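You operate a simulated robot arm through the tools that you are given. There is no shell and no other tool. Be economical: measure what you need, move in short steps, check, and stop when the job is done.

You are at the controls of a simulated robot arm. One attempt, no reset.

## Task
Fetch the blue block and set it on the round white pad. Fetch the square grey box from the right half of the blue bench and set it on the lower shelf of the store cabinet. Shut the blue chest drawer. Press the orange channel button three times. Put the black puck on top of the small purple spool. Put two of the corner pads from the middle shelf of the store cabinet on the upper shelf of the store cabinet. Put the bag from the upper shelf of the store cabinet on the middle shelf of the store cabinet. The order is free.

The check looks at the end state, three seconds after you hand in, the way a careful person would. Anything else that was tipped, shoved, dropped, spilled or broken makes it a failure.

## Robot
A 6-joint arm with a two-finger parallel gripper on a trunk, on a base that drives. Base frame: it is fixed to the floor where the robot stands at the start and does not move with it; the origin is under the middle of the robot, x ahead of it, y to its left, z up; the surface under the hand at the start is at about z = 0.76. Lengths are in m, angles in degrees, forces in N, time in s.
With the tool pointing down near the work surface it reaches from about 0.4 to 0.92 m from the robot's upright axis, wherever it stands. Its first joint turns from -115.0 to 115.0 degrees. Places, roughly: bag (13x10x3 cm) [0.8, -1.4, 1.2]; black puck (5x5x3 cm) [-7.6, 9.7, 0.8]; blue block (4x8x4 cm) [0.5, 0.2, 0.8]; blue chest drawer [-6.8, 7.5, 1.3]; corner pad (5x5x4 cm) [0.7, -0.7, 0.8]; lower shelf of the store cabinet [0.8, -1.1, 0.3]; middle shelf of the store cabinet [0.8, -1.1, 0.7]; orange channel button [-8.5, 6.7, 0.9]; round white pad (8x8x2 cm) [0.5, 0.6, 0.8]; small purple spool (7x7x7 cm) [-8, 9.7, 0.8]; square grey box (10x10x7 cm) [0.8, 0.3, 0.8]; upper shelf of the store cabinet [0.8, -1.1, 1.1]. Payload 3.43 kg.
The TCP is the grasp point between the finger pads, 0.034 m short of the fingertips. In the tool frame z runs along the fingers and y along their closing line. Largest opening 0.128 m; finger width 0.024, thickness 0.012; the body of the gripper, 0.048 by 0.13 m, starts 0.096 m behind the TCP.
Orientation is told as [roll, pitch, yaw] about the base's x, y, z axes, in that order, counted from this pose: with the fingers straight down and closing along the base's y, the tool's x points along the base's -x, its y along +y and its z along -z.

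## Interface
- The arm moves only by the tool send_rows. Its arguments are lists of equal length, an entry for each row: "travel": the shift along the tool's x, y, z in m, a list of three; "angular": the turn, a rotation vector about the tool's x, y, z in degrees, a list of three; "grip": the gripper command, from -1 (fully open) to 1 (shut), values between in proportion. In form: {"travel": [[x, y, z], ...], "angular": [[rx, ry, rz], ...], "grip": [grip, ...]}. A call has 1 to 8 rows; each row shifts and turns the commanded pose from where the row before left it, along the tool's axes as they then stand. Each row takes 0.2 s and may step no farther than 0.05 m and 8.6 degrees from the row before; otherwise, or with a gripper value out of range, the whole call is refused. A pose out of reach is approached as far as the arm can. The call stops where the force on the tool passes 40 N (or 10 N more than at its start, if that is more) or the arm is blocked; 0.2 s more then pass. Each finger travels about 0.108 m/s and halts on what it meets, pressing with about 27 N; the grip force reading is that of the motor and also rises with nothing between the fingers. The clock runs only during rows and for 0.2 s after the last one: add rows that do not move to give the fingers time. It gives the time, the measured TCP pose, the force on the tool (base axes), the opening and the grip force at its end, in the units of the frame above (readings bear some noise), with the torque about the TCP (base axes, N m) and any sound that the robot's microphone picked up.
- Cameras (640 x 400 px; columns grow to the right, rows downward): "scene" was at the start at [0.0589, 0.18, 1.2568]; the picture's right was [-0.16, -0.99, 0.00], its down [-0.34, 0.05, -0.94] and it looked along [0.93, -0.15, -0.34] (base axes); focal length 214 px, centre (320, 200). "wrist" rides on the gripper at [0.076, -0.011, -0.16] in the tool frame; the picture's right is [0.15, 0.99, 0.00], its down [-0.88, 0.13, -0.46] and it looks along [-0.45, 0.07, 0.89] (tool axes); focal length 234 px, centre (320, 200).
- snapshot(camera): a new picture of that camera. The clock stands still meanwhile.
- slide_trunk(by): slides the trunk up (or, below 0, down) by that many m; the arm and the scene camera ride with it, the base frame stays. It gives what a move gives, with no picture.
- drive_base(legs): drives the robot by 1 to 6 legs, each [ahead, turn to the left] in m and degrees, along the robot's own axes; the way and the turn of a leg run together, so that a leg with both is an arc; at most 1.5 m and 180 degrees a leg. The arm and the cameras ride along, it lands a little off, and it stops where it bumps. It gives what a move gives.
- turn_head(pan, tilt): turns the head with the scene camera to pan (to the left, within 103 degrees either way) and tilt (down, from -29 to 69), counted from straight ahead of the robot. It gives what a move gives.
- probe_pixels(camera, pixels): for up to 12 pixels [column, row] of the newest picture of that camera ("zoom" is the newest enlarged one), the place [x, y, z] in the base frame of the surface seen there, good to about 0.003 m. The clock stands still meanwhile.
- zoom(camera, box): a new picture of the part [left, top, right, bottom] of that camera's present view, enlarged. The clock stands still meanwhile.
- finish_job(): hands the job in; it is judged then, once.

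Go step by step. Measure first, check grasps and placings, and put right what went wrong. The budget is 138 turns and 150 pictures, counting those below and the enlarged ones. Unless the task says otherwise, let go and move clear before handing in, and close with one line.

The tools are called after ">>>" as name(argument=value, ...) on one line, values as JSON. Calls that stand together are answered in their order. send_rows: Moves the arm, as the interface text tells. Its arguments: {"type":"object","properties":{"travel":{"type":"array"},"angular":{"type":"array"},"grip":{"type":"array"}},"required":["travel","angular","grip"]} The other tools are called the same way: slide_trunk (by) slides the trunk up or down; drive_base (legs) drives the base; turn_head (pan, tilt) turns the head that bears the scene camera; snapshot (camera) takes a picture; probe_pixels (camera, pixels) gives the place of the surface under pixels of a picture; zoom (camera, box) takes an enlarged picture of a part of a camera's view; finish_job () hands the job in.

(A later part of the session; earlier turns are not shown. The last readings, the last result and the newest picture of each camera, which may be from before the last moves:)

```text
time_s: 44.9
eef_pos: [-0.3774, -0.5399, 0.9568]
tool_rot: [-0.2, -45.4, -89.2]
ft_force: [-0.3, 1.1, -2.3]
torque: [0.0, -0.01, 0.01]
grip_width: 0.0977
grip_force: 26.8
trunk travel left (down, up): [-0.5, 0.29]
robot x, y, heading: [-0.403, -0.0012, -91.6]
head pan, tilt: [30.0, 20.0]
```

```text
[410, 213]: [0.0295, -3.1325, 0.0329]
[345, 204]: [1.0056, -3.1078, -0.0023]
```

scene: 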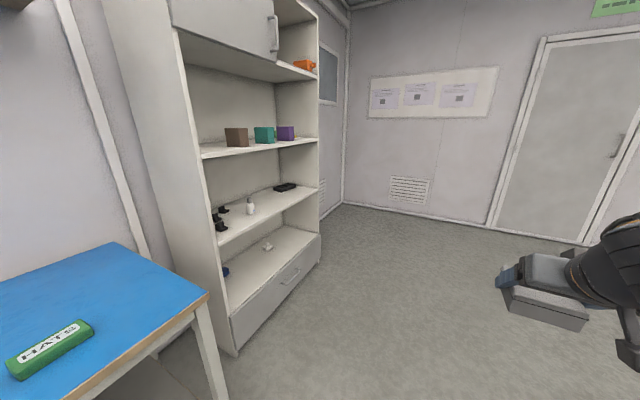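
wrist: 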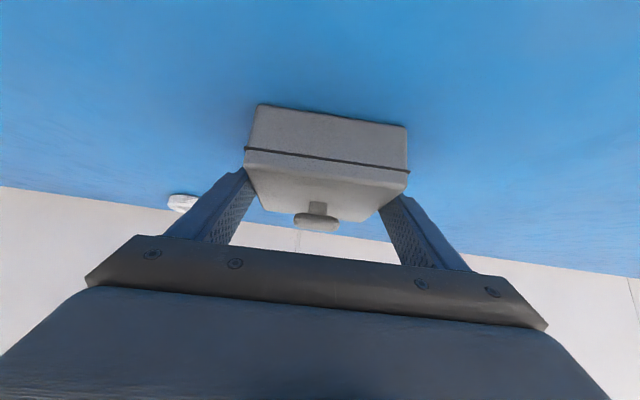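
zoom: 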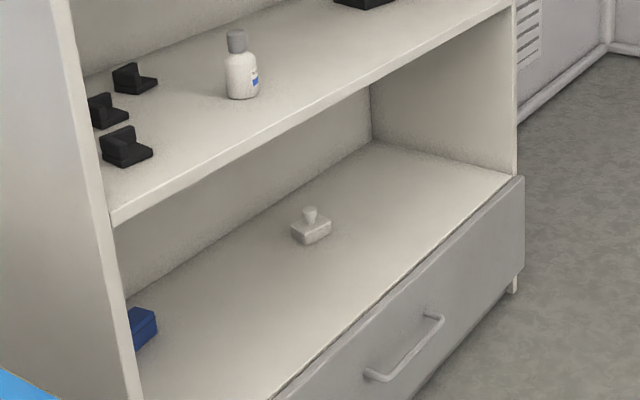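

Wall is at y=-3.1, so there's room. Free spot for the box is around (0.74, -1.0) on the lower shelf (z 0.318); the small white item is at (0.88,-1.14). I'll drive over and face the cabinet.

>>> drive_base(legs=[[1.0, 0], [0, 91.7]])

>>> slide_trunk(by=-0.45)

>>> turn_head(pan=0, tilt=10)

>>> snapshot(camera="scene")

```text
time_s: 54.0
eef_pos: [0.0999, -0.9425, 0.9571]
tool_rot: [-0.1, -45.4, 2.9]
ft_force: [-0.5, -0.3, -2.0]
torque: [-0.02, 0.04, -0.01]
grip_width: 0.0979
grip_force: 27.4
trunk travel left (down, up): [-0.5, 0.29]
robot x, y, heading: [-0.4374, -0.9881, 0.7]
head pan, tilt: [30.0, 20.0]
```

```text
refused: -0.45 is not a number from -0.4 to 0.4
```

```text
time_s: 55.0
eef_pos: [0.1001, -0.9438, 0.957]
tool_rot: [-0.1, -45.5, 2.9]
ft_force: [-0.4, 0.2, -3.0]
torque: [0.03, -0.02, 0.03]
grip_width: 0.0978
grip_force: 26.8
trunk travel left (down, up): [-0.5, 0.29]
robot x, y, heading: [-0.4377, -0.9905, 0.2]
head pan, tilt: [0.0, 10.0]
```

```text
114 pictures are left
```

scene: 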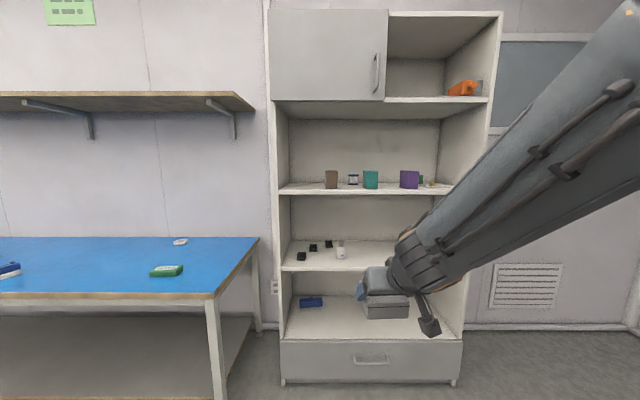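

Great overall view. I'll lower the trunk fully, then look at the bag on the upper shelf.

>>> zoom(camera="scene", box=[280, 150, 440, 250])

>>> slide_trunk(by=-0.4)

>>> slide_trunk(by=-0.09)

>>> snapshot(camera="scene")

```text
4.00 times, centred on (360, 200) of scene
```

zoom: 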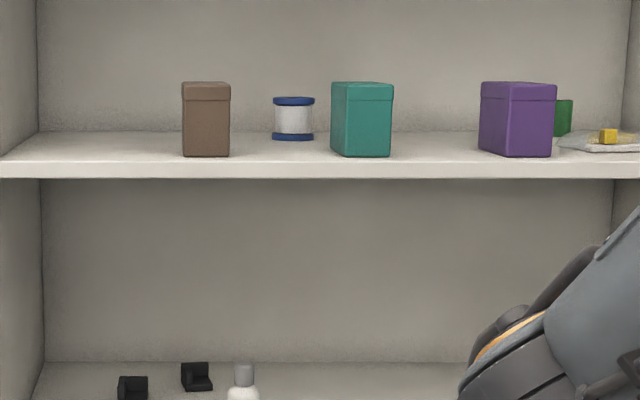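

```text
time_s: 58.8
eef_pos: [0.2115, -0.9423, 0.5571]
tool_rot: [-0.2, -45.1, 2.9]
ft_force: [0.4, -0.9, -1.5]
torque: [0.02, 0.07, -0.02]
grip_width: 0.0978
grip_force: 26.9
trunk travel left (down, up): [-0.1, 0.69]
robot x, y, heading: [-0.441, -0.9887, 0.6]
head pan, tilt: [0.0, 10.0]
```

```text
time_s: 60.0
eef_pos: [0.2329, -0.9443, 0.4688]
tool_rot: [-0.3, -44.9, 2.9]
ft_force: [-0.6, -0.7, -2.2]
torque: [0.0, 0.04, -0.03]
grip_width: 0.0978
grip_force: 26.7
trunk travel left (down, up): [-0.01, 0.78]
robot x, y, heading: [-0.4387, -0.9904, 0.6]
head pan, tilt: [0.0, 10.0]
```

```text
112 pictures are left
```

scene: 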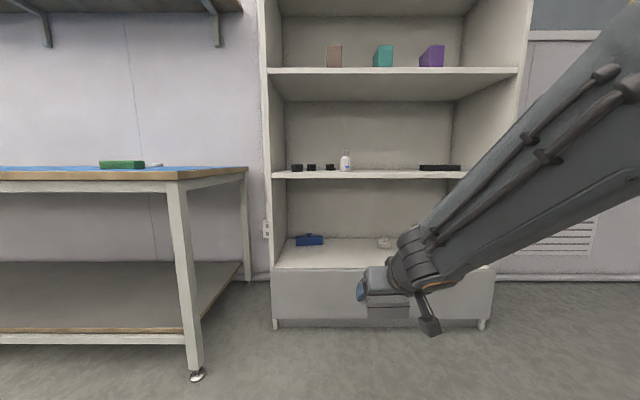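

The bag (clear with a yellow bit) is at the right end of the upper shelf. Box is at z 0.469; I'll lower it to ~0.39 outside the cabinet and then drive in.

>>> send_rows(travel=[[0.0283, 0, 0.0283], [0.0283, 0, 0.0283], [0, 0, 0]], angular=[[0, 0, 0], [0, 0, 0], [0, 0, 0]], grip=[1, 1, 1])

>>> snapshot(camera="scene")

```text
time_s: 60.8
eef_pos: [0.2597, -0.9383, 0.4006]
tool_rot: [-0.3, -44.9, 2.8]
ft_force: [0.3, -0.1, -2.4]
torque: [-0.04, 0.0, -0.03]
grip_width: 0.0978
grip_force: 27.2
out of reach, approached as far as the arm can: row 1, 2
trunk travel left (down, up): [-0.01, 0.78]
robot x, y, heading: [-0.4366, -0.9829, 0.6]
head pan, tilt: [0.0, 10.0]
```

```text
111 pictures are left
```

scene: 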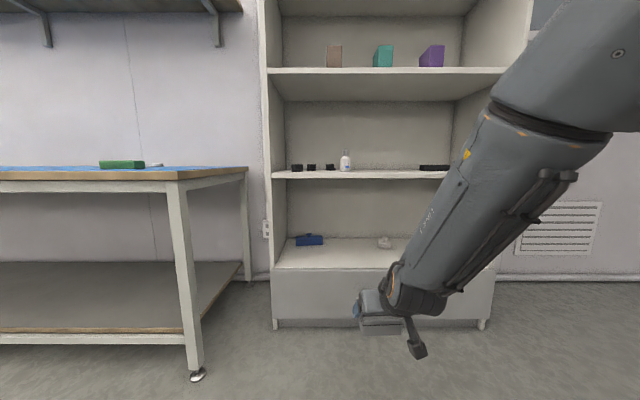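

The commanded pose lags behind the near reach limit; I'll step it forward to recover it.

>>> send_rows(travel=[[-0.03, 0, 0.03], [0, 0, 0]], angular=[[0, 0, 0], [0, 0, 0]], grip=[1, 1])

>>> send_rows(travel=[[-0.03, 0, 0.03], [0, 0, 0]], angular=[[0, 0, 0], [0, 0, 0]], grip=[1, 1])

```text
time_s: 61.4
eef_pos: [0.3035, -0.9372, 0.4011]
tool_rot: [-0.4, -44.9, 3.0]
ft_force: [0.0, -0.4, -2.4]
torque: [0.0, 0.06, 0.0]
grip_width: 0.0977
grip_force: 27.1
trunk travel left (down, up): [-0.01, 0.78]
robot x, y, heading: [-0.4361, -0.9906, 0.4]
head pan, tilt: [0.0, 10.0]
```

```text
time_s: 62.0
eef_pos: [0.3442, -0.9348, 0.3986]
tool_rot: [-0.3, -44.8, 3.0]
ft_force: [0.2, 0.2, -2.5]
torque: [0.0, 0.03, -0.02]
grip_width: 0.098
grip_force: 27.0
trunk travel left (down, up): [-0.01, 0.78]
robot x, y, heading: [-0.4381, -0.9884, 0.7]
head pan, tilt: [0.0, 10.0]
```

Tracking again. The box bottom is at ~0.355, clear of the shelf (0.318), so I'll drive 0.385 ahead into the cabinet opening.

>>> drive_base(legs=[[0.3, 0]])

>>> snapshot(camera="scene")

>>> snapshot(camera="wrist")

```text
time_s: 64.1
eef_pos: [0.6444, -0.9345, 0.4001]
tool_rot: [-0.3, -44.9, 2.8]
ft_force: [-0.1, 0.5, -2.7]
torque: [0.0, 0.03, 0.01]
grip_width: 0.0978
grip_force: 26.6
trunk travel left (down, up): [-0.01, 0.78]
robot x, y, heading: [-0.1392, -0.9885, 0.0]
head pan, tilt: [0.0, 10.0]
```

```text
110 pictures are left
```

scene: 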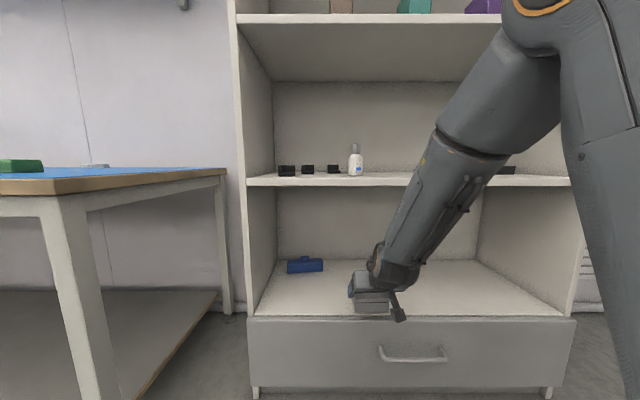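

```text
109 pictures are left
```

wrist: 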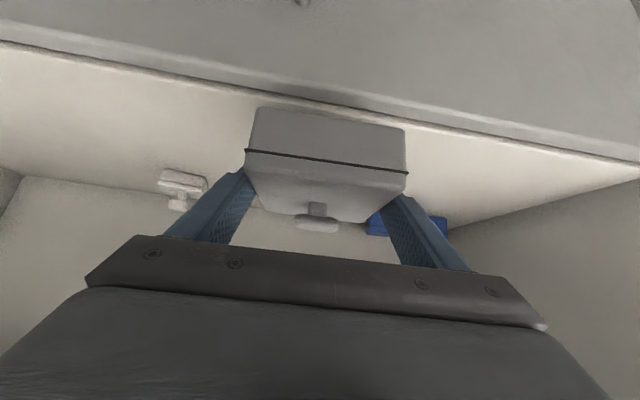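

The box is at the opening and the forearm is well in front of the middle shelf. Another 0.1 ahead, then lower.

>>> drive_base(legs=[[0.11, 0]])

>>> send_rows(travel=[[0.0125, 0, 0.0125], [0.0085, 0, 0.0085], [0, 0, 0]], angular=[[0, 0, 0], [0, 0, 0], [0, 0, 0]], grip=[1, 1, 1])

>>> snapshot(camera="scene")

>>> zoom(camera="scene", box=[300, 240, 460, 340])

```text
time_s: 65.3
eef_pos: [0.7532, -0.9353, 0.4017]
tool_rot: [-0.3, -45.0, 2.8]
ft_force: [0.6, -0.2, -2.4]
torque: [0.0, 0.02, 0.01]
grip_width: 0.0976
grip_force: 26.9
trunk travel left (down, up): [-0.01, 0.78]
robot x, y, heading: [-0.0267, -0.9847, 0.4]
head pan, tilt: [0.0, 10.0]
```

```text
time_s: 66.1
eef_pos: [0.7518, -0.9318, 0.3718]
tool_rot: [-1.0, -44.6, 2.7]
ft_force: [1.0, -0.3, -2.7]
torque: [0.01, -0.02, 0.02]
grip_width: 0.0979
grip_force: 27.0
trunk travel left (down, up): [-0.01, 0.78]
robot x, y, heading: [-0.0274, -0.9893, 0.4]
head pan, tilt: [0.0, 10.0]
```

```text
108 pictures are left
```

scene: 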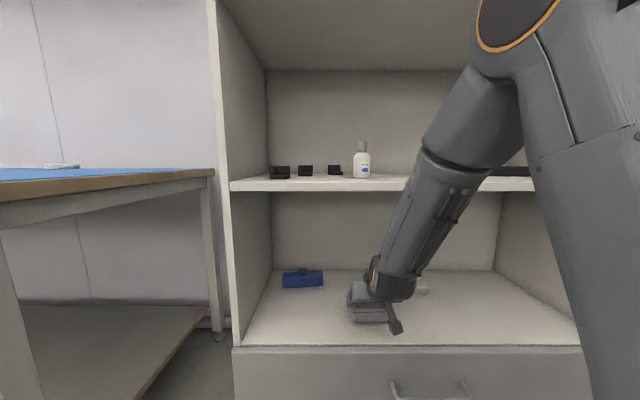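

```text
4.00 times, centred on (380, 290) of scene
```

zoom: 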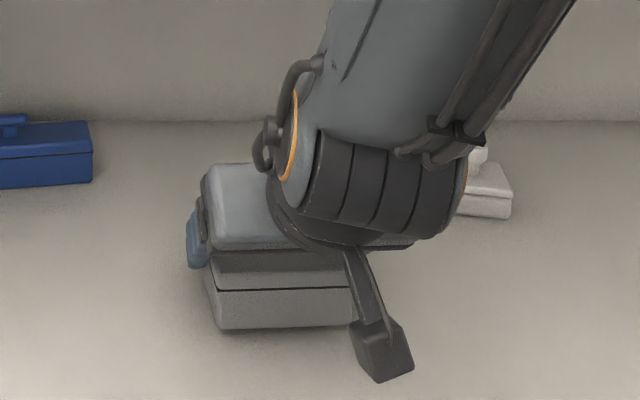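

About 13 mm remain. I'll lower in small steps and watch the force.

>>> send_rows(travel=[[0.0035, 0, 0.0035], [0.003, 0, 0.003], [0, 0, 0]], angular=[[0, 0, 0], [0, 0, 0], [0, 0, 0]], grip=[1, 1, 1])

>>> send_rows(travel=[[0.002, 0, 0.002], [0, 0, 0]], angular=[[0, 0, 0], [0, 0, 0]], grip=[1, 1])

>>> snapshot(camera="wrist")

```text
time_s: 66.9
eef_pos: [0.7525, -0.929, 0.3643]
tool_rot: [-1.0, -44.6, 2.8]
ft_force: [0.1, -0.4, -2.5]
torque: [0.0, 0.04, 0.0]
grip_width: 0.0979
grip_force: 26.6
out of reach, approached as far as the arm can: row 1
trunk travel left (down, up): [-0.01, 0.78]
robot x, y, heading: [-0.0301, -0.9837, 0.5]
head pan, tilt: [0.0, 10.0]
```

```text
time_s: 67.5
eef_pos: [0.7516, -0.9286, 0.3622]
tool_rot: [-1.0, -44.7, 2.7]
ft_force: [0.0, 0.4, -2.5]
torque: [0.01, 0.03, 0.03]
grip_width: 0.0979
grip_force: 26.9
trunk travel left (down, up): [-0.01, 0.78]
robot x, y, heading: [-0.0277, -0.9841, 0.1]
head pan, tilt: [0.0, 10.0]
```

```text
106 pictures are left
```

wrist: 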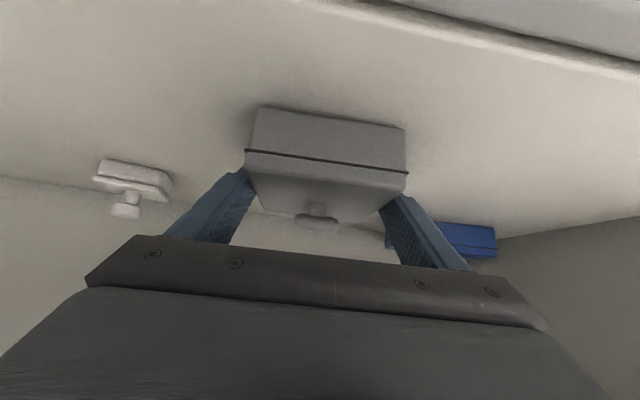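

>>> send_rows(travel=[[0.0022, 0, 0.0022], [0, 0, 0], [0, 0, 0], [0, 0, 0], [0, 0, 0], [0, 0, 0]], angular=[[0, 0, 0], [0, 0, 0], [0, 0, 0], [0, 0, 0], [0, 0, 0], [0, 0, 0]], grip=[1, 1, 0.5, 0, -1, -1])

>>> snapshot(camera="wrist")

```text
time_s: 68.9
eef_pos: [0.7523, -0.9265, 0.3602]
tool_rot: [-1.0, -44.7, 2.8]
ft_force: [0.1, 0.0, -0.1]
torque: [0.0, 0.04, 0.03]
grip_width: 0.128
grip_force: 0.1
out of reach, approached as far as the arm can: row 1
trunk travel left (down, up): [-0.01, 0.78]
robot x, y, heading: [-0.0298, -0.9885, 0.1]
head pan, tilt: [0.0, 10.0]
```

```text
105 pictures are left
```

wrist: 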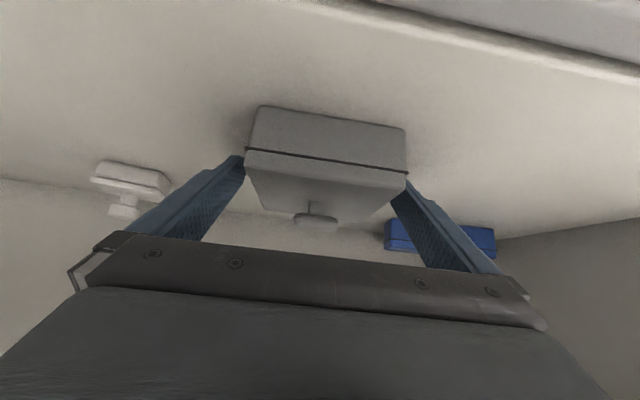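

The box rests on the shelf and is free. I'll raise 2 cm, back out and look from a distance.

>>> slide_trunk(by=0.02)

>>> drive_base(legs=[[-0.4, 0]])

>>> slide_trunk(by=0.4)

>>> turn_head(pan=10, tilt=20)

>>> snapshot(camera="scene")

>>> zoom(camera="scene", box=[270, 170, 430, 270])

```text
time_s: 69.5
eef_pos: [0.753, -0.9254, 0.3808]
tool_rot: [-0.8, -44.6, 2.8]
ft_force: [0.4, 0.3, 0.7]
torque: [0.01, 0.02, 0.01]
grip_width: 0.1283
grip_force: 0.0
trunk travel left (down, up): [-0.03, 0.76]
robot x, y, heading: [-0.0304, -0.9886, 0.4]
head pan, tilt: [0.0, 10.0]
```

```text
time_s: 72.0
eef_pos: [0.3528, -0.9276, 0.3802]
tool_rot: [-0.8, -44.8, 2.8]
ft_force: [0.2, 0.9, -1.1]
torque: [-0.02, 0.0, 0.0]
grip_width: 0.1282
grip_force: 0.2
trunk travel left (down, up): [-0.03, 0.76]
robot x, y, heading: [-0.4268, -0.9855, 0.4]
head pan, tilt: [0.0, 10.0]
```

```text
time_s: 75.9
eef_pos: [0.3521, -0.9259, 0.7795]
tool_rot: [-0.8, -44.7, 2.8]
ft_force: [-0.1, 0.1, -0.9]
torque: [0.01, -0.01, 0.02]
grip_width: 0.1281
grip_force: 0.1
trunk travel left (down, up): [-0.43, 0.36]
robot x, y, heading: [-0.4282, -0.9868, 0.4]
head pan, tilt: [0.0, 10.0]
```

```text
time_s: 76.6
eef_pos: [0.3524, -0.9273, 0.7797]
tool_rot: [-0.8, -44.8, 2.7]
ft_force: [0.4, -0.3, -1.2]
torque: [0.0, 0.02, 0.0]
grip_width: 0.1278
grip_force: 0.0
trunk travel left (down, up): [-0.43, 0.36]
robot x, y, heading: [-0.4256, -0.9875, 0.3]
head pan, tilt: [10.0, 20.0]
```

```text
104 pictures are left
```

scene: 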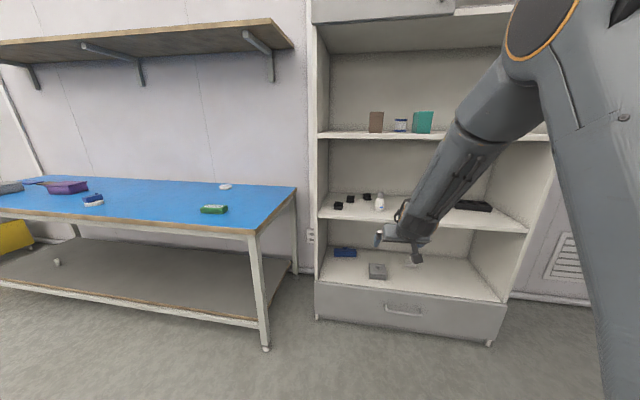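

```text
4.00 times, centred on (350, 220) of scene
```

zoom: 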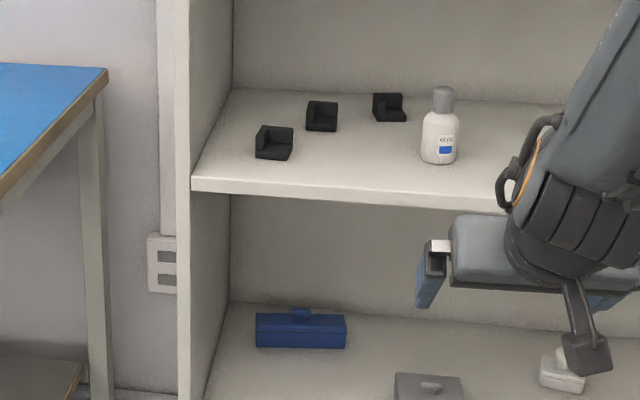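

The grey box is well placed. Now I'll measure the three corner pads and zoom tight.

>>> probe_pixels(camera="zoom", pixels=[[257, 130], [292, 130], [272, 152], [262, 145], [310, 105], [336, 107], [320, 126], [378, 97], [404, 115], [390, 114], [440, 160], [210, 185]])

>>> zoom(camera="scene", box=[325, 185, 389, 225])

```text
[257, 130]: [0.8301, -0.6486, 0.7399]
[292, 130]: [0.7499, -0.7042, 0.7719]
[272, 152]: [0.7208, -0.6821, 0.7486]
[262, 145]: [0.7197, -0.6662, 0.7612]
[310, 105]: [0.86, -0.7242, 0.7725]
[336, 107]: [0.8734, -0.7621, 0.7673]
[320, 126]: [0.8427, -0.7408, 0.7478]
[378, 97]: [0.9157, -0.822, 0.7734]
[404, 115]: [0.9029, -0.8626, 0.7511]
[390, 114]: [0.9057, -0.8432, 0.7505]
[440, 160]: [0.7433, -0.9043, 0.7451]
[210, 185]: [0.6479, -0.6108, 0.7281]
```

```text
10.00 times, centred on (357, 205) of scene
```

zoom: 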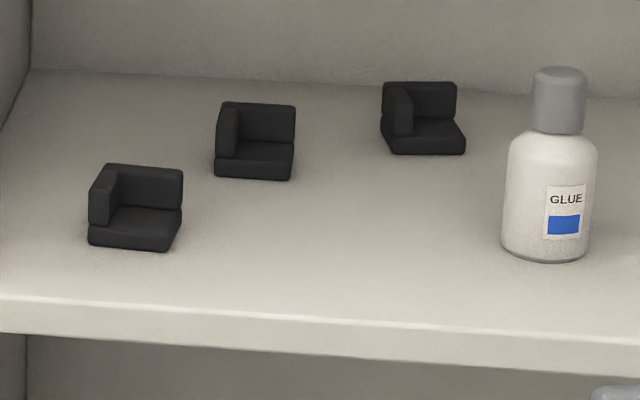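

Pads 2 and 3, at (0.855,-0.745) and (0.91,-0.845), are freest of the side panel. The best free spot on the upper shelf is where the bag lies, so I'll do the bag first: raise the trunk and shift right to y≈-1.35.

>>> drive_base(legs=[[0, -90], [0.36, 0], [0, 90]])

>>> slide_trunk(by=0.36)

>>> turn_head(pan=5, tilt=20)

>>> snapshot(camera="scene")

>>> snapshot(camera="wrist")

```text
time_s: 86.6
eef_pos: [0.3558, -1.2784, 0.7805]
tool_rot: [-0.8, -44.8, 3.8]
ft_force: [-0.6, 0.2, 1.1]
torque: [0.02, -0.01, 0.03]
grip_width: 0.1278
grip_force: 0.1
trunk travel left (down, up): [-0.43, 0.36]
robot x, y, heading: [-0.4221, -1.3505, 1.6]
head pan, tilt: [10.0, 20.0]
```

```text
time_s: 90.1
eef_pos: [0.3567, -1.2774, 1.1391]
tool_rot: [-0.9, -44.6, 3.6]
ft_force: [-0.6, -0.3, 0.4]
torque: [-0.03, -0.02, -0.04]
grip_width: 0.128
grip_force: 0.0
trunk travel left (down, up): [-0.79, 0.0]
robot x, y, heading: [-0.4256, -1.3495, 0.7]
head pan, tilt: [10.0, 20.0]
```

```text
time_s: 90.7
eef_pos: [0.356, -1.2778, 1.1405]
tool_rot: [-0.8, -44.8, 3.7]
ft_force: [-0.8, -0.4, -1.1]
torque: [0.02, -0.03, 0.01]
grip_width: 0.1278
grip_force: 0.1
trunk travel left (down, up): [-0.79, 0.0]
robot x, y, heading: [-0.4225, -1.3532, 1.0]
head pan, tilt: [5.0, 20.0]
```

```text
101 pictures are left
```

scene: 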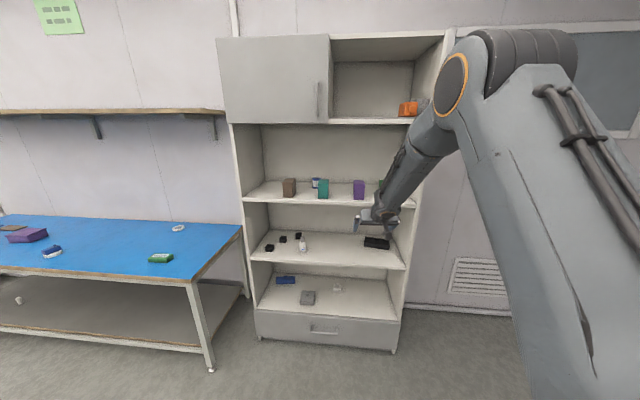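

```text
100 pictures are left
```

wrist: 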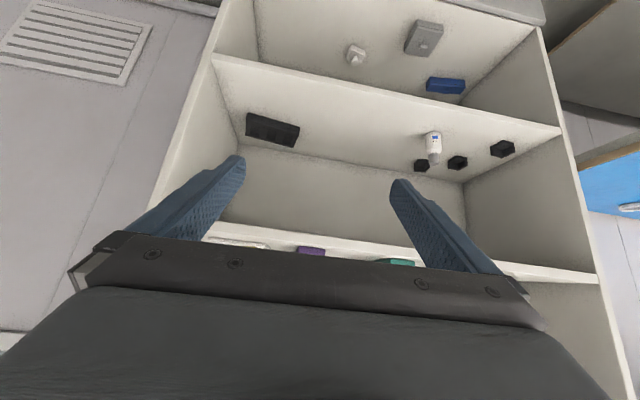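

The arm hides the bag. I'll lift the hand and swing it left for a view.

>>> send_rows(travel=[[-0.02, 0.04, -0.02], [-0.02, 0.04, -0.02], [-0.02, 0.04, -0.02], [-0.02, 0.04, -0.02], [-0.02, 0.04, -0.02], [-0.02, 0.04, -0.02], [-0.02, 0.04, -0.02], [-0.02, 0.04, -0.02]], angular=[[0, 0, 0], [0, 0, 0], [0, 0, 0], [0, 0, 0], [0, 0, 0], [0, 0, 0], [0, 0, 0], [0, 0, 0]], grip=[-1, -1, -1, -1, -1, -1, -1, -1])

>>> snapshot(camera="scene")

>>> snapshot(camera="wrist")

```text
time_s: 92.5
eef_pos: [0.3406, -0.9549, 1.3626]
tool_rot: [-0.8, -44.8, 3.7]
ft_force: [-0.7, 0.5, -0.2]
torque: [0.02, 0.02, 0.02]
grip_width: 0.1279
grip_force: 0.0
trunk travel left (down, up): [-0.79, 0.0]
robot x, y, heading: [-0.4243, -1.3512, 1.3]
head pan, tilt: [5.0, 20.0]
```

```text
99 pictures are left
```

scene: 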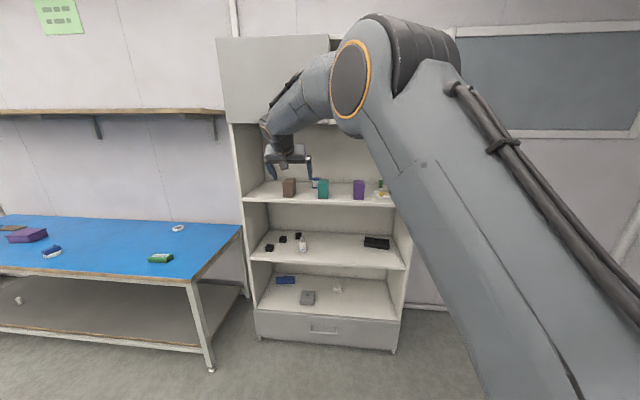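

```text
98 pictures are left
```

wrist: 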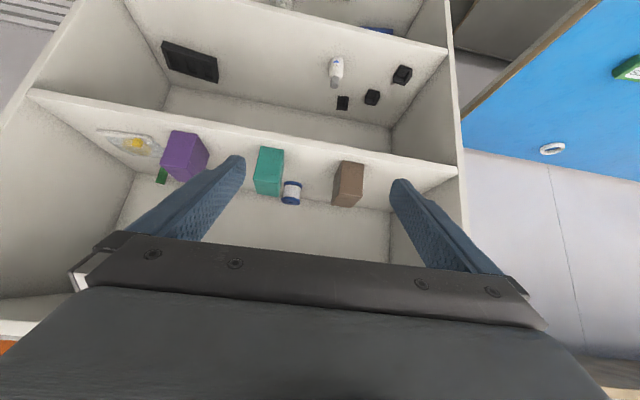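

Now the wrist view shows the upper shelf well, with the bag at (132,140). I'll zoom and measure.

>>> probe_pixels(camera="wrist", pixels=[[98, 130], [160, 153], [132, 133], [136, 144], [110, 145], [345, 180], [268, 165], [185, 150], [165, 176], [60, 105], [400, 180], [290, 190]])

>>> zoom(camera="wrist", box=[60, 90, 220, 190])

>>> zoom(camera="scene", box=[340, 160, 404, 200])

```text
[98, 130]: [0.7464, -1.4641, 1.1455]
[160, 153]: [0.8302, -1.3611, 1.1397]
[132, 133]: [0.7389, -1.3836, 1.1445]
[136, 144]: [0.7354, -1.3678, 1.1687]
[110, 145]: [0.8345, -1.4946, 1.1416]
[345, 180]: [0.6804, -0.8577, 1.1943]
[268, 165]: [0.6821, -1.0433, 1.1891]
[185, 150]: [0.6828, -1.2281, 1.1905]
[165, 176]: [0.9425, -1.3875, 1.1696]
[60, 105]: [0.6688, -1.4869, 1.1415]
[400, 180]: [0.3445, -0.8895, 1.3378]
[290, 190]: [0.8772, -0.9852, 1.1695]
```

```text
4.00 times, centred on (140, 140) of wrist
```

zoom: 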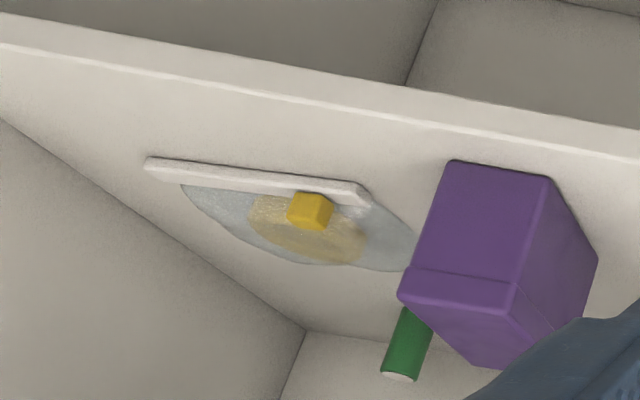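

```text
10.00 times, centred on (372, 180) of scene
```

zoom: 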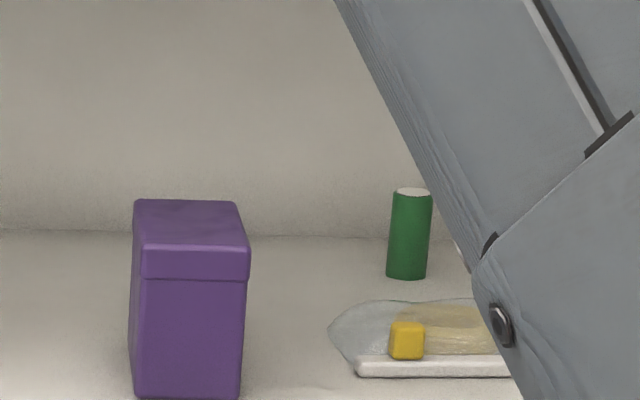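

The bag has a stiff strip along its front edge (x≈0.74, y −1.35…−1.47) and a yellow cube handle at (0.735, −1.37, top 1.169). I'll bring the hand opposite the cube and look closely.

>>> send_rows(travel=[[0.0045, -0.0455, 0], [0.0045, -0.0455, 0], [0.0045, -0.0455, 0], [0.0045, -0.0455, 0], [0.0045, -0.0455, 0], [0.0045, -0.0455, 0], [0.0045, -0.0455, 0], [0.0045, -0.0455, 0]], angular=[[0, 0, 0], [0, 0, 0], [0, 0, 0], [0, 0, 0], [0, 0, 0], [0, 0, 0], [0, 0, 0], [0, 0, 0]], grip=[-0.4, -0.4, -0.4, -0.4, -0.4, -0.4, -0.4, -0.4])

>>> send_rows(travel=[[0.0045, -0.0455, 0], [0, 0, 0]], angular=[[0, 0, 0], [0, 0, 0]], grip=[-0.4, -0.4])

>>> drive_base(legs=[[0.22, 0]])

>>> snapshot(camera="wrist")

>>> snapshot(camera="scene")

```text
time_s: 94.3
eef_pos: [0.337, -1.3215, 1.3389]
tool_rot: [-0.8, -44.9, 3.6]
ft_force: [-0.2, 0.6, -0.5]
torque: [0.0, 0.01, -0.02]
grip_width: 0.0897
grip_force: 0.2
trunk travel left (down, up): [-0.79, 0.0]
robot x, y, heading: [-0.4268, -1.3473, 1.4]
head pan, tilt: [5.0, 20.0]
```

```text
time_s: 94.9
eef_pos: [0.3366, -1.3685, 1.3363]
tool_rot: [-0.8, -44.9, 3.7]
ft_force: [-0.1, 0.1, -0.5]
torque: [-0.01, -0.03, -0.01]
grip_width: 0.0893
grip_force: 0.0
trunk travel left (down, up): [-0.79, 0.0]
robot x, y, heading: [-0.4253, -1.35, 1.0]
head pan, tilt: [5.0, 20.0]
```

```text
time_s: 96.6
eef_pos: [0.556, -1.3624, 1.3376]
tool_rot: [-0.8, -44.8, 3.8]
ft_force: [-0.3, -0.2, 0.2]
torque: [-0.01, 0.02, 0.03]
grip_width: 0.0896
grip_force: 0.1
trunk travel left (down, up): [-0.79, 0.0]
robot x, y, heading: [-0.2052, -1.3475, 1.2]
head pan, tilt: [5.0, 20.0]
```

```text
95 pictures are left
```

wrist: 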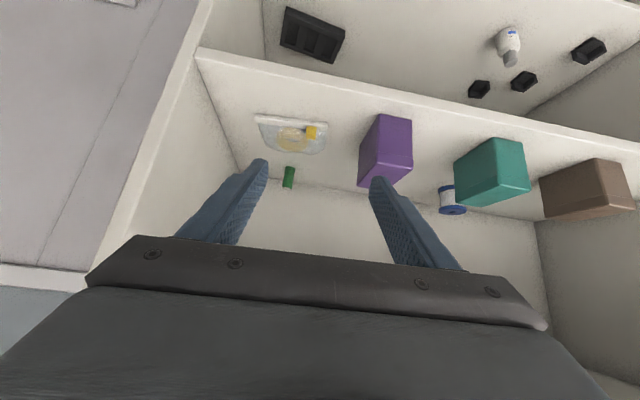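

```text
94 pictures are left
```

scene: 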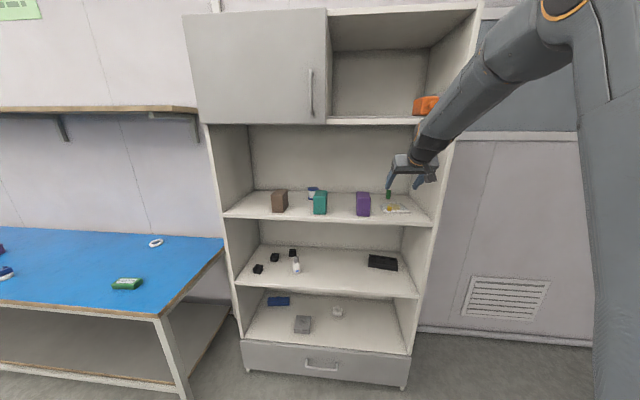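

>>> zoom(camera="wrist", box=[230, 95, 358, 175])

>>> probe_pixels(camera="zoom", pixels=[[402, 190], [385, 165], [430, 172], [408, 160], [388, 205], [425, 205], [130, 110], [480, 145], [300, 140], [300, 270], [340, 135], [460, 220]])

```text
5.00 times, centred on (294, 135) of wrist
```

zoom: 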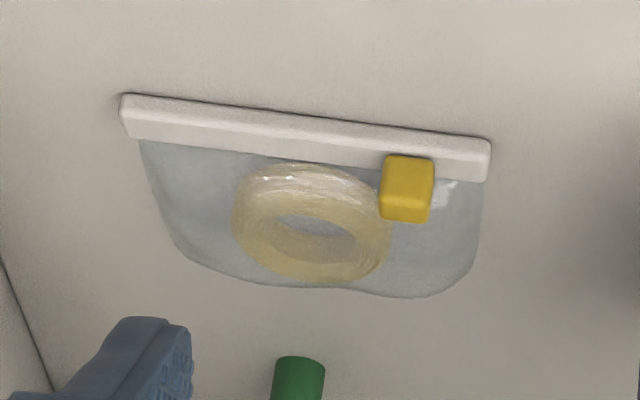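

```text
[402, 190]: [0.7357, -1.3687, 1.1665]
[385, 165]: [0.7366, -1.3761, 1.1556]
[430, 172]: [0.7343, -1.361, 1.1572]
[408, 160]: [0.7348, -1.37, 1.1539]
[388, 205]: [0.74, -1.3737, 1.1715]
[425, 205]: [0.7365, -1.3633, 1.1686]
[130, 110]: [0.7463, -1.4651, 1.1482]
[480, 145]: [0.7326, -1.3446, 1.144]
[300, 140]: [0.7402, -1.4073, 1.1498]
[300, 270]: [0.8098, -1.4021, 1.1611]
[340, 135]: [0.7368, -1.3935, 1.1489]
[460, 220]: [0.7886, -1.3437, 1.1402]
```

Cube handle: centre (0.742, −1.3685), z 1.152–1.172 above the strip (1.149). I'll drive 0.1 closer, then approach with partially open fingers.

>>> drive_base(legs=[[0.1, 0]])

>>> send_rows(travel=[[0.0119, -0.0037, 0.0316], [0.0119, -0.0037, 0.0316], [0.0119, -0.0037, 0.0316], [0, 0, 0]], angular=[[-2.1, 0, -2.1], [0, 0, 0], [0, 0, 0], [0, 0, 0]], grip=[-0.4, -0.4, -0.4, -0.4])

>>> zoom(camera="wrist", box=[224, 80, 416, 200])

>>> probe_pixels(camera="zoom", pixels=[[60, 370], [480, 360]])

```text
time_s: 97.8
eef_pos: [0.656, -1.3609, 1.3383]
tool_rot: [-0.8, -44.9, 3.8]
ft_force: [-0.1, 0.0, 0.8]
torque: [-0.04, 0.01, 0.03]
grip_width: 0.0894
grip_force: 0.1
trunk travel left (down, up): [-0.79, 0.0]
robot x, y, heading: [-0.107, -1.3427, 1.3]
head pan, tilt: [5.0, 20.0]
```

```text
time_s: 98.8
eef_pos: [0.7003, -1.3691, 1.2458]
tool_rot: [-0.8, -44.7, 6.8]
ft_force: [0.3, -0.2, 0.5]
torque: [-0.01, -0.02, -0.01]
grip_width: 0.0896
grip_force: 0.0
trunk travel left (down, up): [-0.79, 0.0]
robot x, y, heading: [-0.1027, -1.3466, 1.1]
head pan, tilt: [5.0, 20.0]
```

```text
3.33 times, centred on (320, 140) of wrist
```

zoom: 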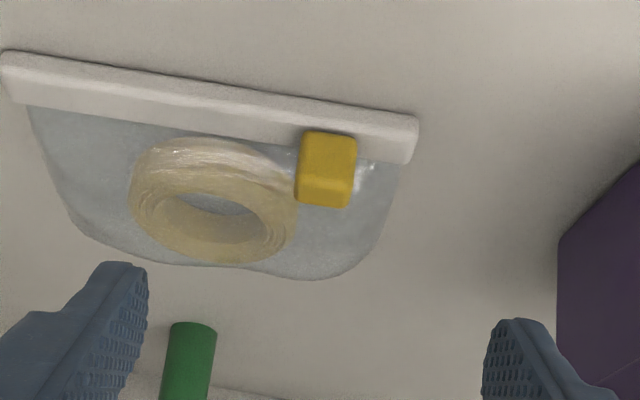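

```text
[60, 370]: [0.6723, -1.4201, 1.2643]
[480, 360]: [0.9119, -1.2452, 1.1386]
```

Well centred on the cube. I'll take the final approach and close.

>>> send_rows(travel=[[0.0125, -0.0013, 0.0314], [0.0125, -0.0013, 0.0313], [0, 0, 0], [0, 0, 0], [0, 0, 0], [0, 0, 0], [0, 0, 0]], angular=[[0, 0, 0], [0, 0, 0], [0, 0, 0], [0, 0, 0], [0, 0, 0], [0, 0, 0], [0, 0, 0]], grip=[-0.4, -0.4, -0.4, 1, 1, 1, 1])

>>> zoom(camera="wrist", box=[224, 80, 416, 200])

```text
time_s: 100.4
eef_pos: [0.7246, -1.3709, 1.1847]
tool_rot: [-0.8, -44.7, 6.7]
ft_force: [0.6, 1.2, -0.3]
torque: [0.01, -0.06, -0.01]
grip_width: 0.0167
grip_force: 26.9
trunk travel left (down, up): [-0.79, 0.0]
robot x, y, heading: [-0.1026, -1.3483, 1.3]
head pan, tilt: [5.0, 20.0]
```

```text
3.33 times, centred on (320, 140) of wrist
```

zoom: 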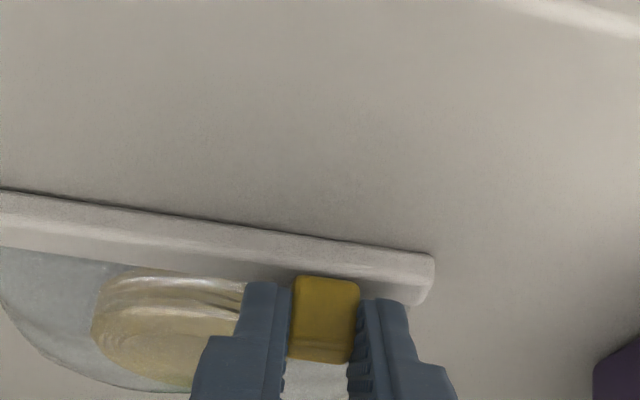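

The cube is gripped (0.0167). I'll lift gently 5 cm and check how the bag hangs.

>>> send_rows(travel=[[-0.01, 0, -0.01], [-0.014, 0, -0.014], [-0.014, 0, -0.014], [0, 0, 0]], angular=[[0, 0, 0], [0, 0, 0], [0, 0, 0], [0, 0, 0]], grip=[1, 1, 1, 1])

>>> snapshot(camera="wrist")

>>> zoom(camera="scene", box=[340, 150, 468, 230])

```text
time_s: 101.4
eef_pos: [0.7256, -1.3683, 1.2373]
tool_rot: [-0.8, -44.7, 6.7]
ft_force: [0.6, 0.0, -0.9]
torque: [-0.01, 0.05, 0.0]
grip_width: 0.0167
grip_force: 26.7
trunk travel left (down, up): [-0.79, 0.0]
robot x, y, heading: [-0.1032, -1.3414, 1.5]
head pan, tilt: [5.0, 20.0]
```

```text
90 pictures are left
```

wrist: 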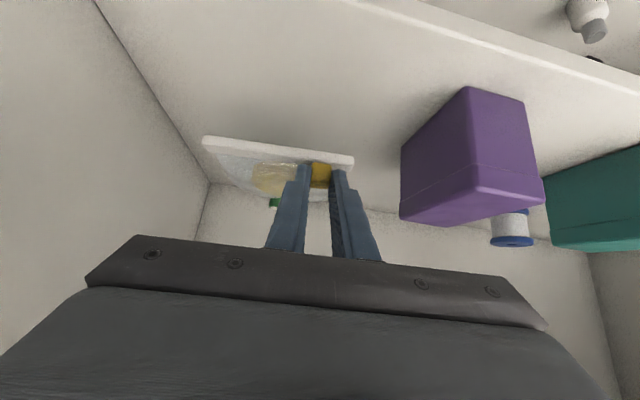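

```text
5.00 times, centred on (404, 190) of scene
```

zoom: 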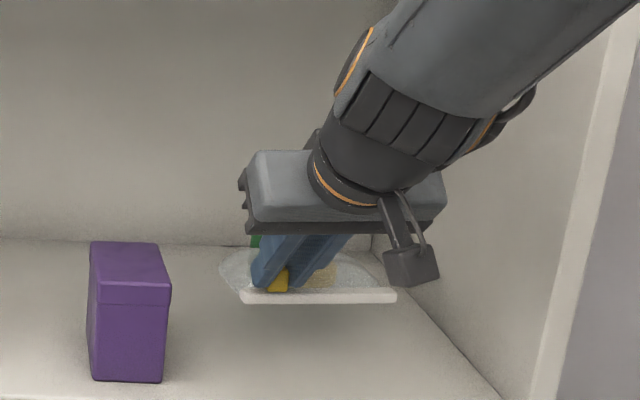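

The bag hangs level. I'll back straight out, lower the trunk 0.4 and shift the hand left in free space.

>>> drive_base(legs=[[-0.45, 0]])

>>> slide_trunk(by=-0.38)

>>> send_rows(travel=[[0, 0.04, 0], [0, 0.04, 0], [0, 0.04, 0], [0, 0.04, 0], [0, 0.04, 0], [0, 0.04, 0], [0, 0.04, 0], [0, 0, 0]], angular=[[0, 0, 0], [0, 0, 0], [0, 0, 0], [0, 0, 0], [0, 0, 0], [0, 0, 0], [0, 0, 0], [0, 0, 0]], grip=[1, 1, 1, 1, 1, 1, 1, 1])

>>> snapshot(camera="scene")

>>> snapshot(camera="wrist")

```text
time_s: 104.1
eef_pos: [0.2764, -1.381, 1.2378]
tool_rot: [-0.8, -44.7, 6.4]
ft_force: [0.7, 0.0, -1.0]
torque: [0.01, 0.01, 0.05]
grip_width: 0.0168
grip_force: 26.8
trunk travel left (down, up): [-0.79, 0.0]
robot x, y, heading: [-0.5542, -1.3538, 0.8]
head pan, tilt: [5.0, 20.0]
```

```text
time_s: 107.8
eef_pos: [0.2765, -1.3828, 0.8582]
tool_rot: [-0.8, -44.7, 6.3]
ft_force: [-1.0, 0.4, -1.0]
torque: [0.01, 0.02, -0.01]
grip_width: 0.0165
grip_force: 27.4
trunk travel left (down, up): [-0.41, 0.38]
robot x, y, heading: [-0.5536, -1.3566, 0.8]
head pan, tilt: [5.0, 20.0]
```

```text
time_s: 109.5
eef_pos: [0.2472, -1.1016, 0.8545]
tool_rot: [-0.8, -44.7, 6.4]
ft_force: [-0.5, 0.1, 0.1]
torque: [0.01, 0.05, 0.0]
grip_width: 0.0168
grip_force: 26.7
trunk travel left (down, up): [-0.41, 0.38]
robot x, y, heading: [-0.5533, -1.353, 0.9]
head pan, tilt: [5.0, 20.0]
```

```text
88 pictures are left
```

scene: 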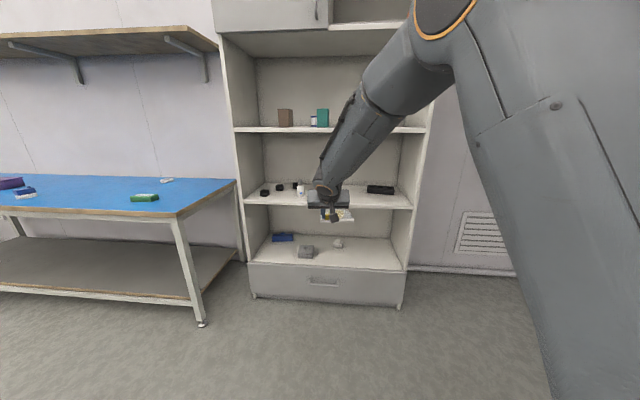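

```text
87 pictures are left
```

wrist: 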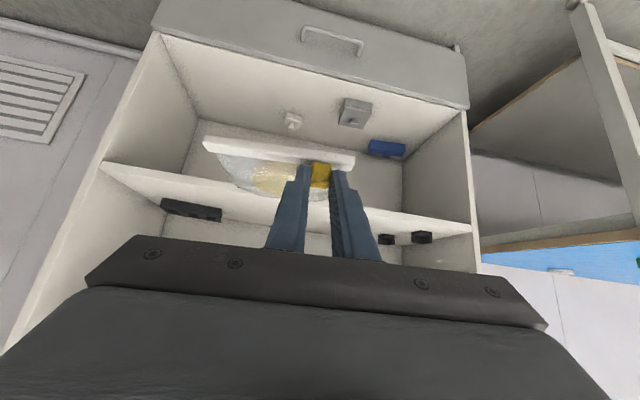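

Bag still level. I'll measure the free interval between the glue bottle (300,189) and the black tray (380,189).

>>> probe_pixels(camera="scene", pixels=[[300, 191], [368, 190], [393, 191], [367, 186], [305, 192], [410, 207], [340, 207]])

>>> zoom(camera="scene", box=[240, 150, 432, 270])

```text
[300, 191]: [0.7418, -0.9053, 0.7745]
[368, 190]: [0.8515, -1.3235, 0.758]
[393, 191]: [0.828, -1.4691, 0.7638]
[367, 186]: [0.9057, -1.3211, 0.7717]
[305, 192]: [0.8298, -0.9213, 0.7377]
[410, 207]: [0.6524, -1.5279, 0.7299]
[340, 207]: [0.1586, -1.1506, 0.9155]
```

```text
3.33 times, centred on (336, 210) of scene
```

zoom: 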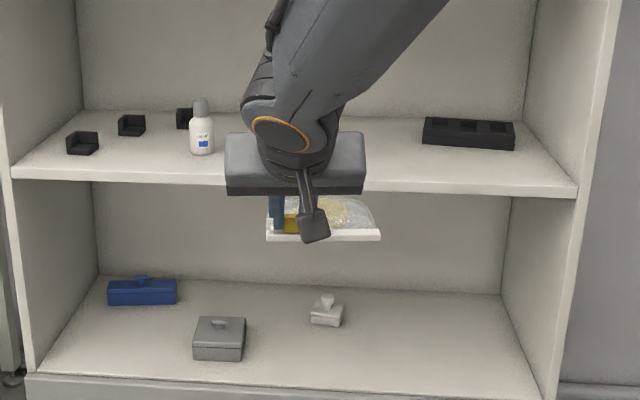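

Free interval is y −0.93…−1.31 and the bag spans −1.08…−1.21. I'll lower a bit and drive in.

>>> send_rows(travel=[[0.0145, 0, 0.0145], [0.0145, 0, 0.0145], [0, 0, 0]], angular=[[0, 0, 0], [0, 0, 0], [0, 0, 0]], grip=[1, 1, 1])

>>> drive_base(legs=[[0.47, 0]])

>>> snapshot(camera="scene")

>>> snapshot(camera="wrist")

```text
time_s: 110.3
eef_pos: [0.2468, -1.1026, 0.8131]
tool_rot: [-0.8, -44.8, 6.3]
ft_force: [0.5, 0.2, -0.8]
torque: [0.01, 0.02, 0.01]
grip_width: 0.0167
grip_force: 26.7
trunk travel left (down, up): [-0.41, 0.38]
robot x, y, heading: [-0.5495, -1.3519, 0.7]
head pan, tilt: [5.0, 20.0]
```

```text
time_s: 113.2
eef_pos: [0.7263, -1.0986, 0.8135]
tool_rot: [-0.8, -44.7, 6.2]
ft_force: [-0.3, -0.1, -0.5]
torque: [0.0, 0.03, 0.01]
grip_width: 0.0165
grip_force: 27.2
trunk travel left (down, up): [-0.41, 0.38]
robot x, y, heading: [-0.0711, -1.3432, 0.6]
head pan, tilt: [5.0, 20.0]
```

```text
85 pictures are left
```

scene: 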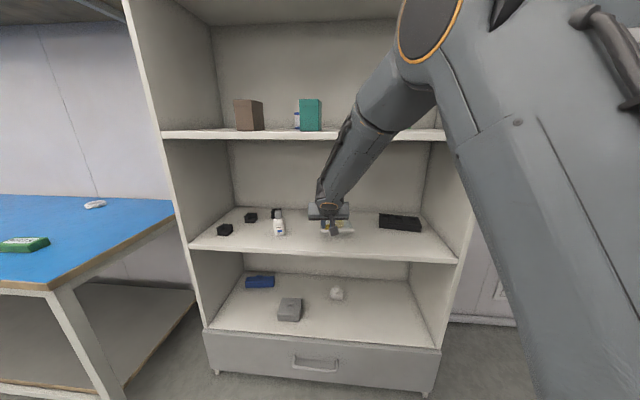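

```text
84 pictures are left
```

wrist: 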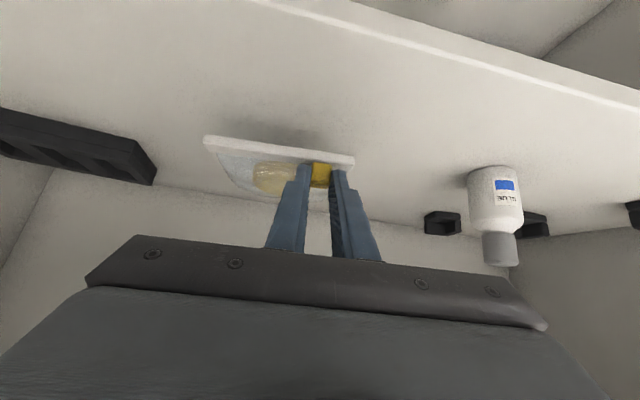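

Over a clear stretch of shelf. Lowering 27 mm and watching the force.

>>> send_rows(travel=[[0.009, 0, 0.009], [0.007, 0, 0.007], [0.003, 0, 0.003], [0, 0, 0], [0, 0, 0]], angular=[[0, 0, 0], [0, 0, 0], [0, 0, 0], [0, 0, 0], [0, 0, 0]], grip=[1, 1, 1, 1, 1])

>>> zoom(camera="wrist", box=[180, 100, 372, 220])

```text
time_s: 114.4
eef_pos: [0.7253, -1.0986, 0.7863]
tool_rot: [-0.8, -44.6, 6.3]
ft_force: [-0.3, 0.0, -0.3]
torque: [0.04, 0.04, 0.01]
grip_width: 0.0166
grip_force: 27.1
trunk travel left (down, up): [-0.41, 0.38]
robot x, y, heading: [-0.0739, -1.3454, 0.6]
head pan, tilt: [5.0, 20.0]
```

```text
3.33 times, centred on (276, 160) of wrist
```

zoom: 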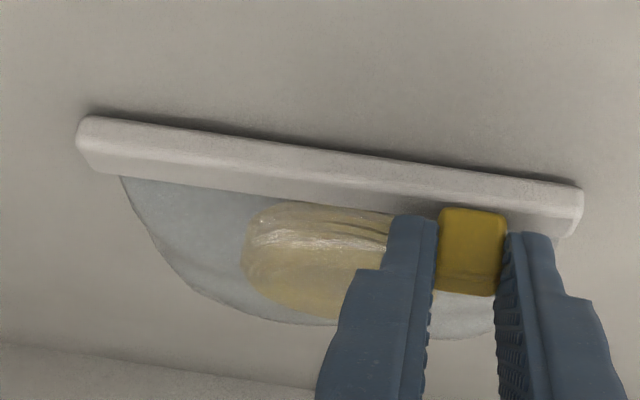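

A final 1–2 mm, then open partly and lift away.

>>> send_rows(travel=[[0.001, 0, 0.001], [0, 0, 0], [0, 0, 0], [0, 0, 0], [-0.014, 0, -0.014], [-0.02, 0, -0.02], [-0.02, 0, -0.02]], angular=[[0, 0, 0], [0, 0, 0], [0, 0, 0], [0, 0, 0], [0, 0, 0], [0, 0, 0], [0, 0, 0]], grip=[1, 0.5, 0.2, 0.2, 0.2, 0.2, 0.2])

>>> snapshot(camera="wrist")

>>> drive_base(legs=[[-0.3, 0]])

>>> snapshot(camera="wrist")

```text
time_s: 116.0
eef_pos: [0.7277, -1.0987, 0.8612]
tool_rot: [-0.9, -44.7, 6.2]
ft_force: [0.6, 0.1, -1.5]
torque: [0.01, 0.02, -0.01]
grip_width: 0.0512
grip_force: 0.0
trunk travel left (down, up): [-0.41, 0.38]
robot x, y, heading: [-0.0744, -1.3418, 0.9]
head pan, tilt: [5.0, 20.0]
```

```text
82 pictures are left
```

wrist: 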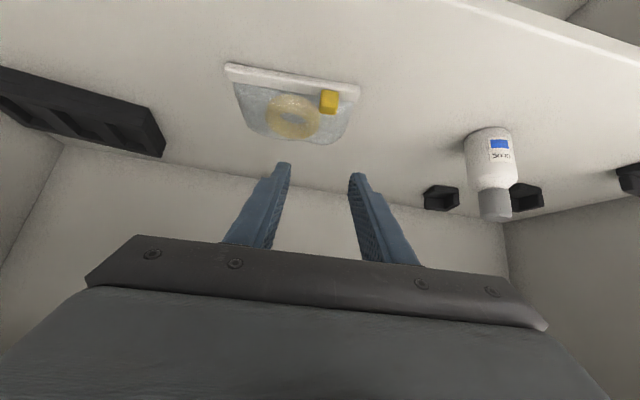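

```text
time_s: 118.1
eef_pos: [0.4249, -1.1068, 0.8605]
tool_rot: [-0.8, -44.6, 5.8]
ft_force: [-0.4, 0.3, 0.2]
torque: [0.02, 0.01, -0.01]
grip_width: 0.0512
grip_force: 0.1
trunk travel left (down, up): [-0.41, 0.38]
robot x, y, heading: [-0.3776, -1.3461, 0.1]
head pan, tilt: [5.0, 20.0]
```

```text
81 pictures are left
```

wrist: 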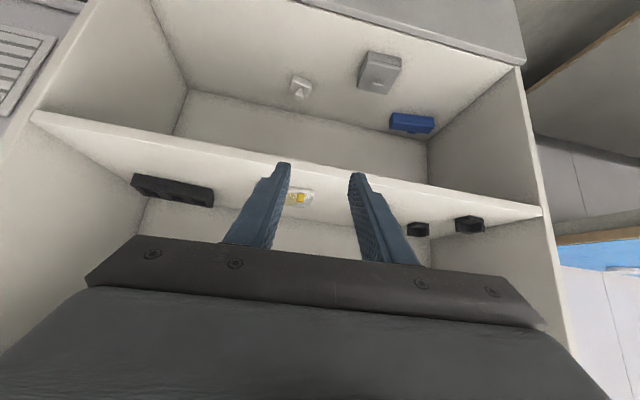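

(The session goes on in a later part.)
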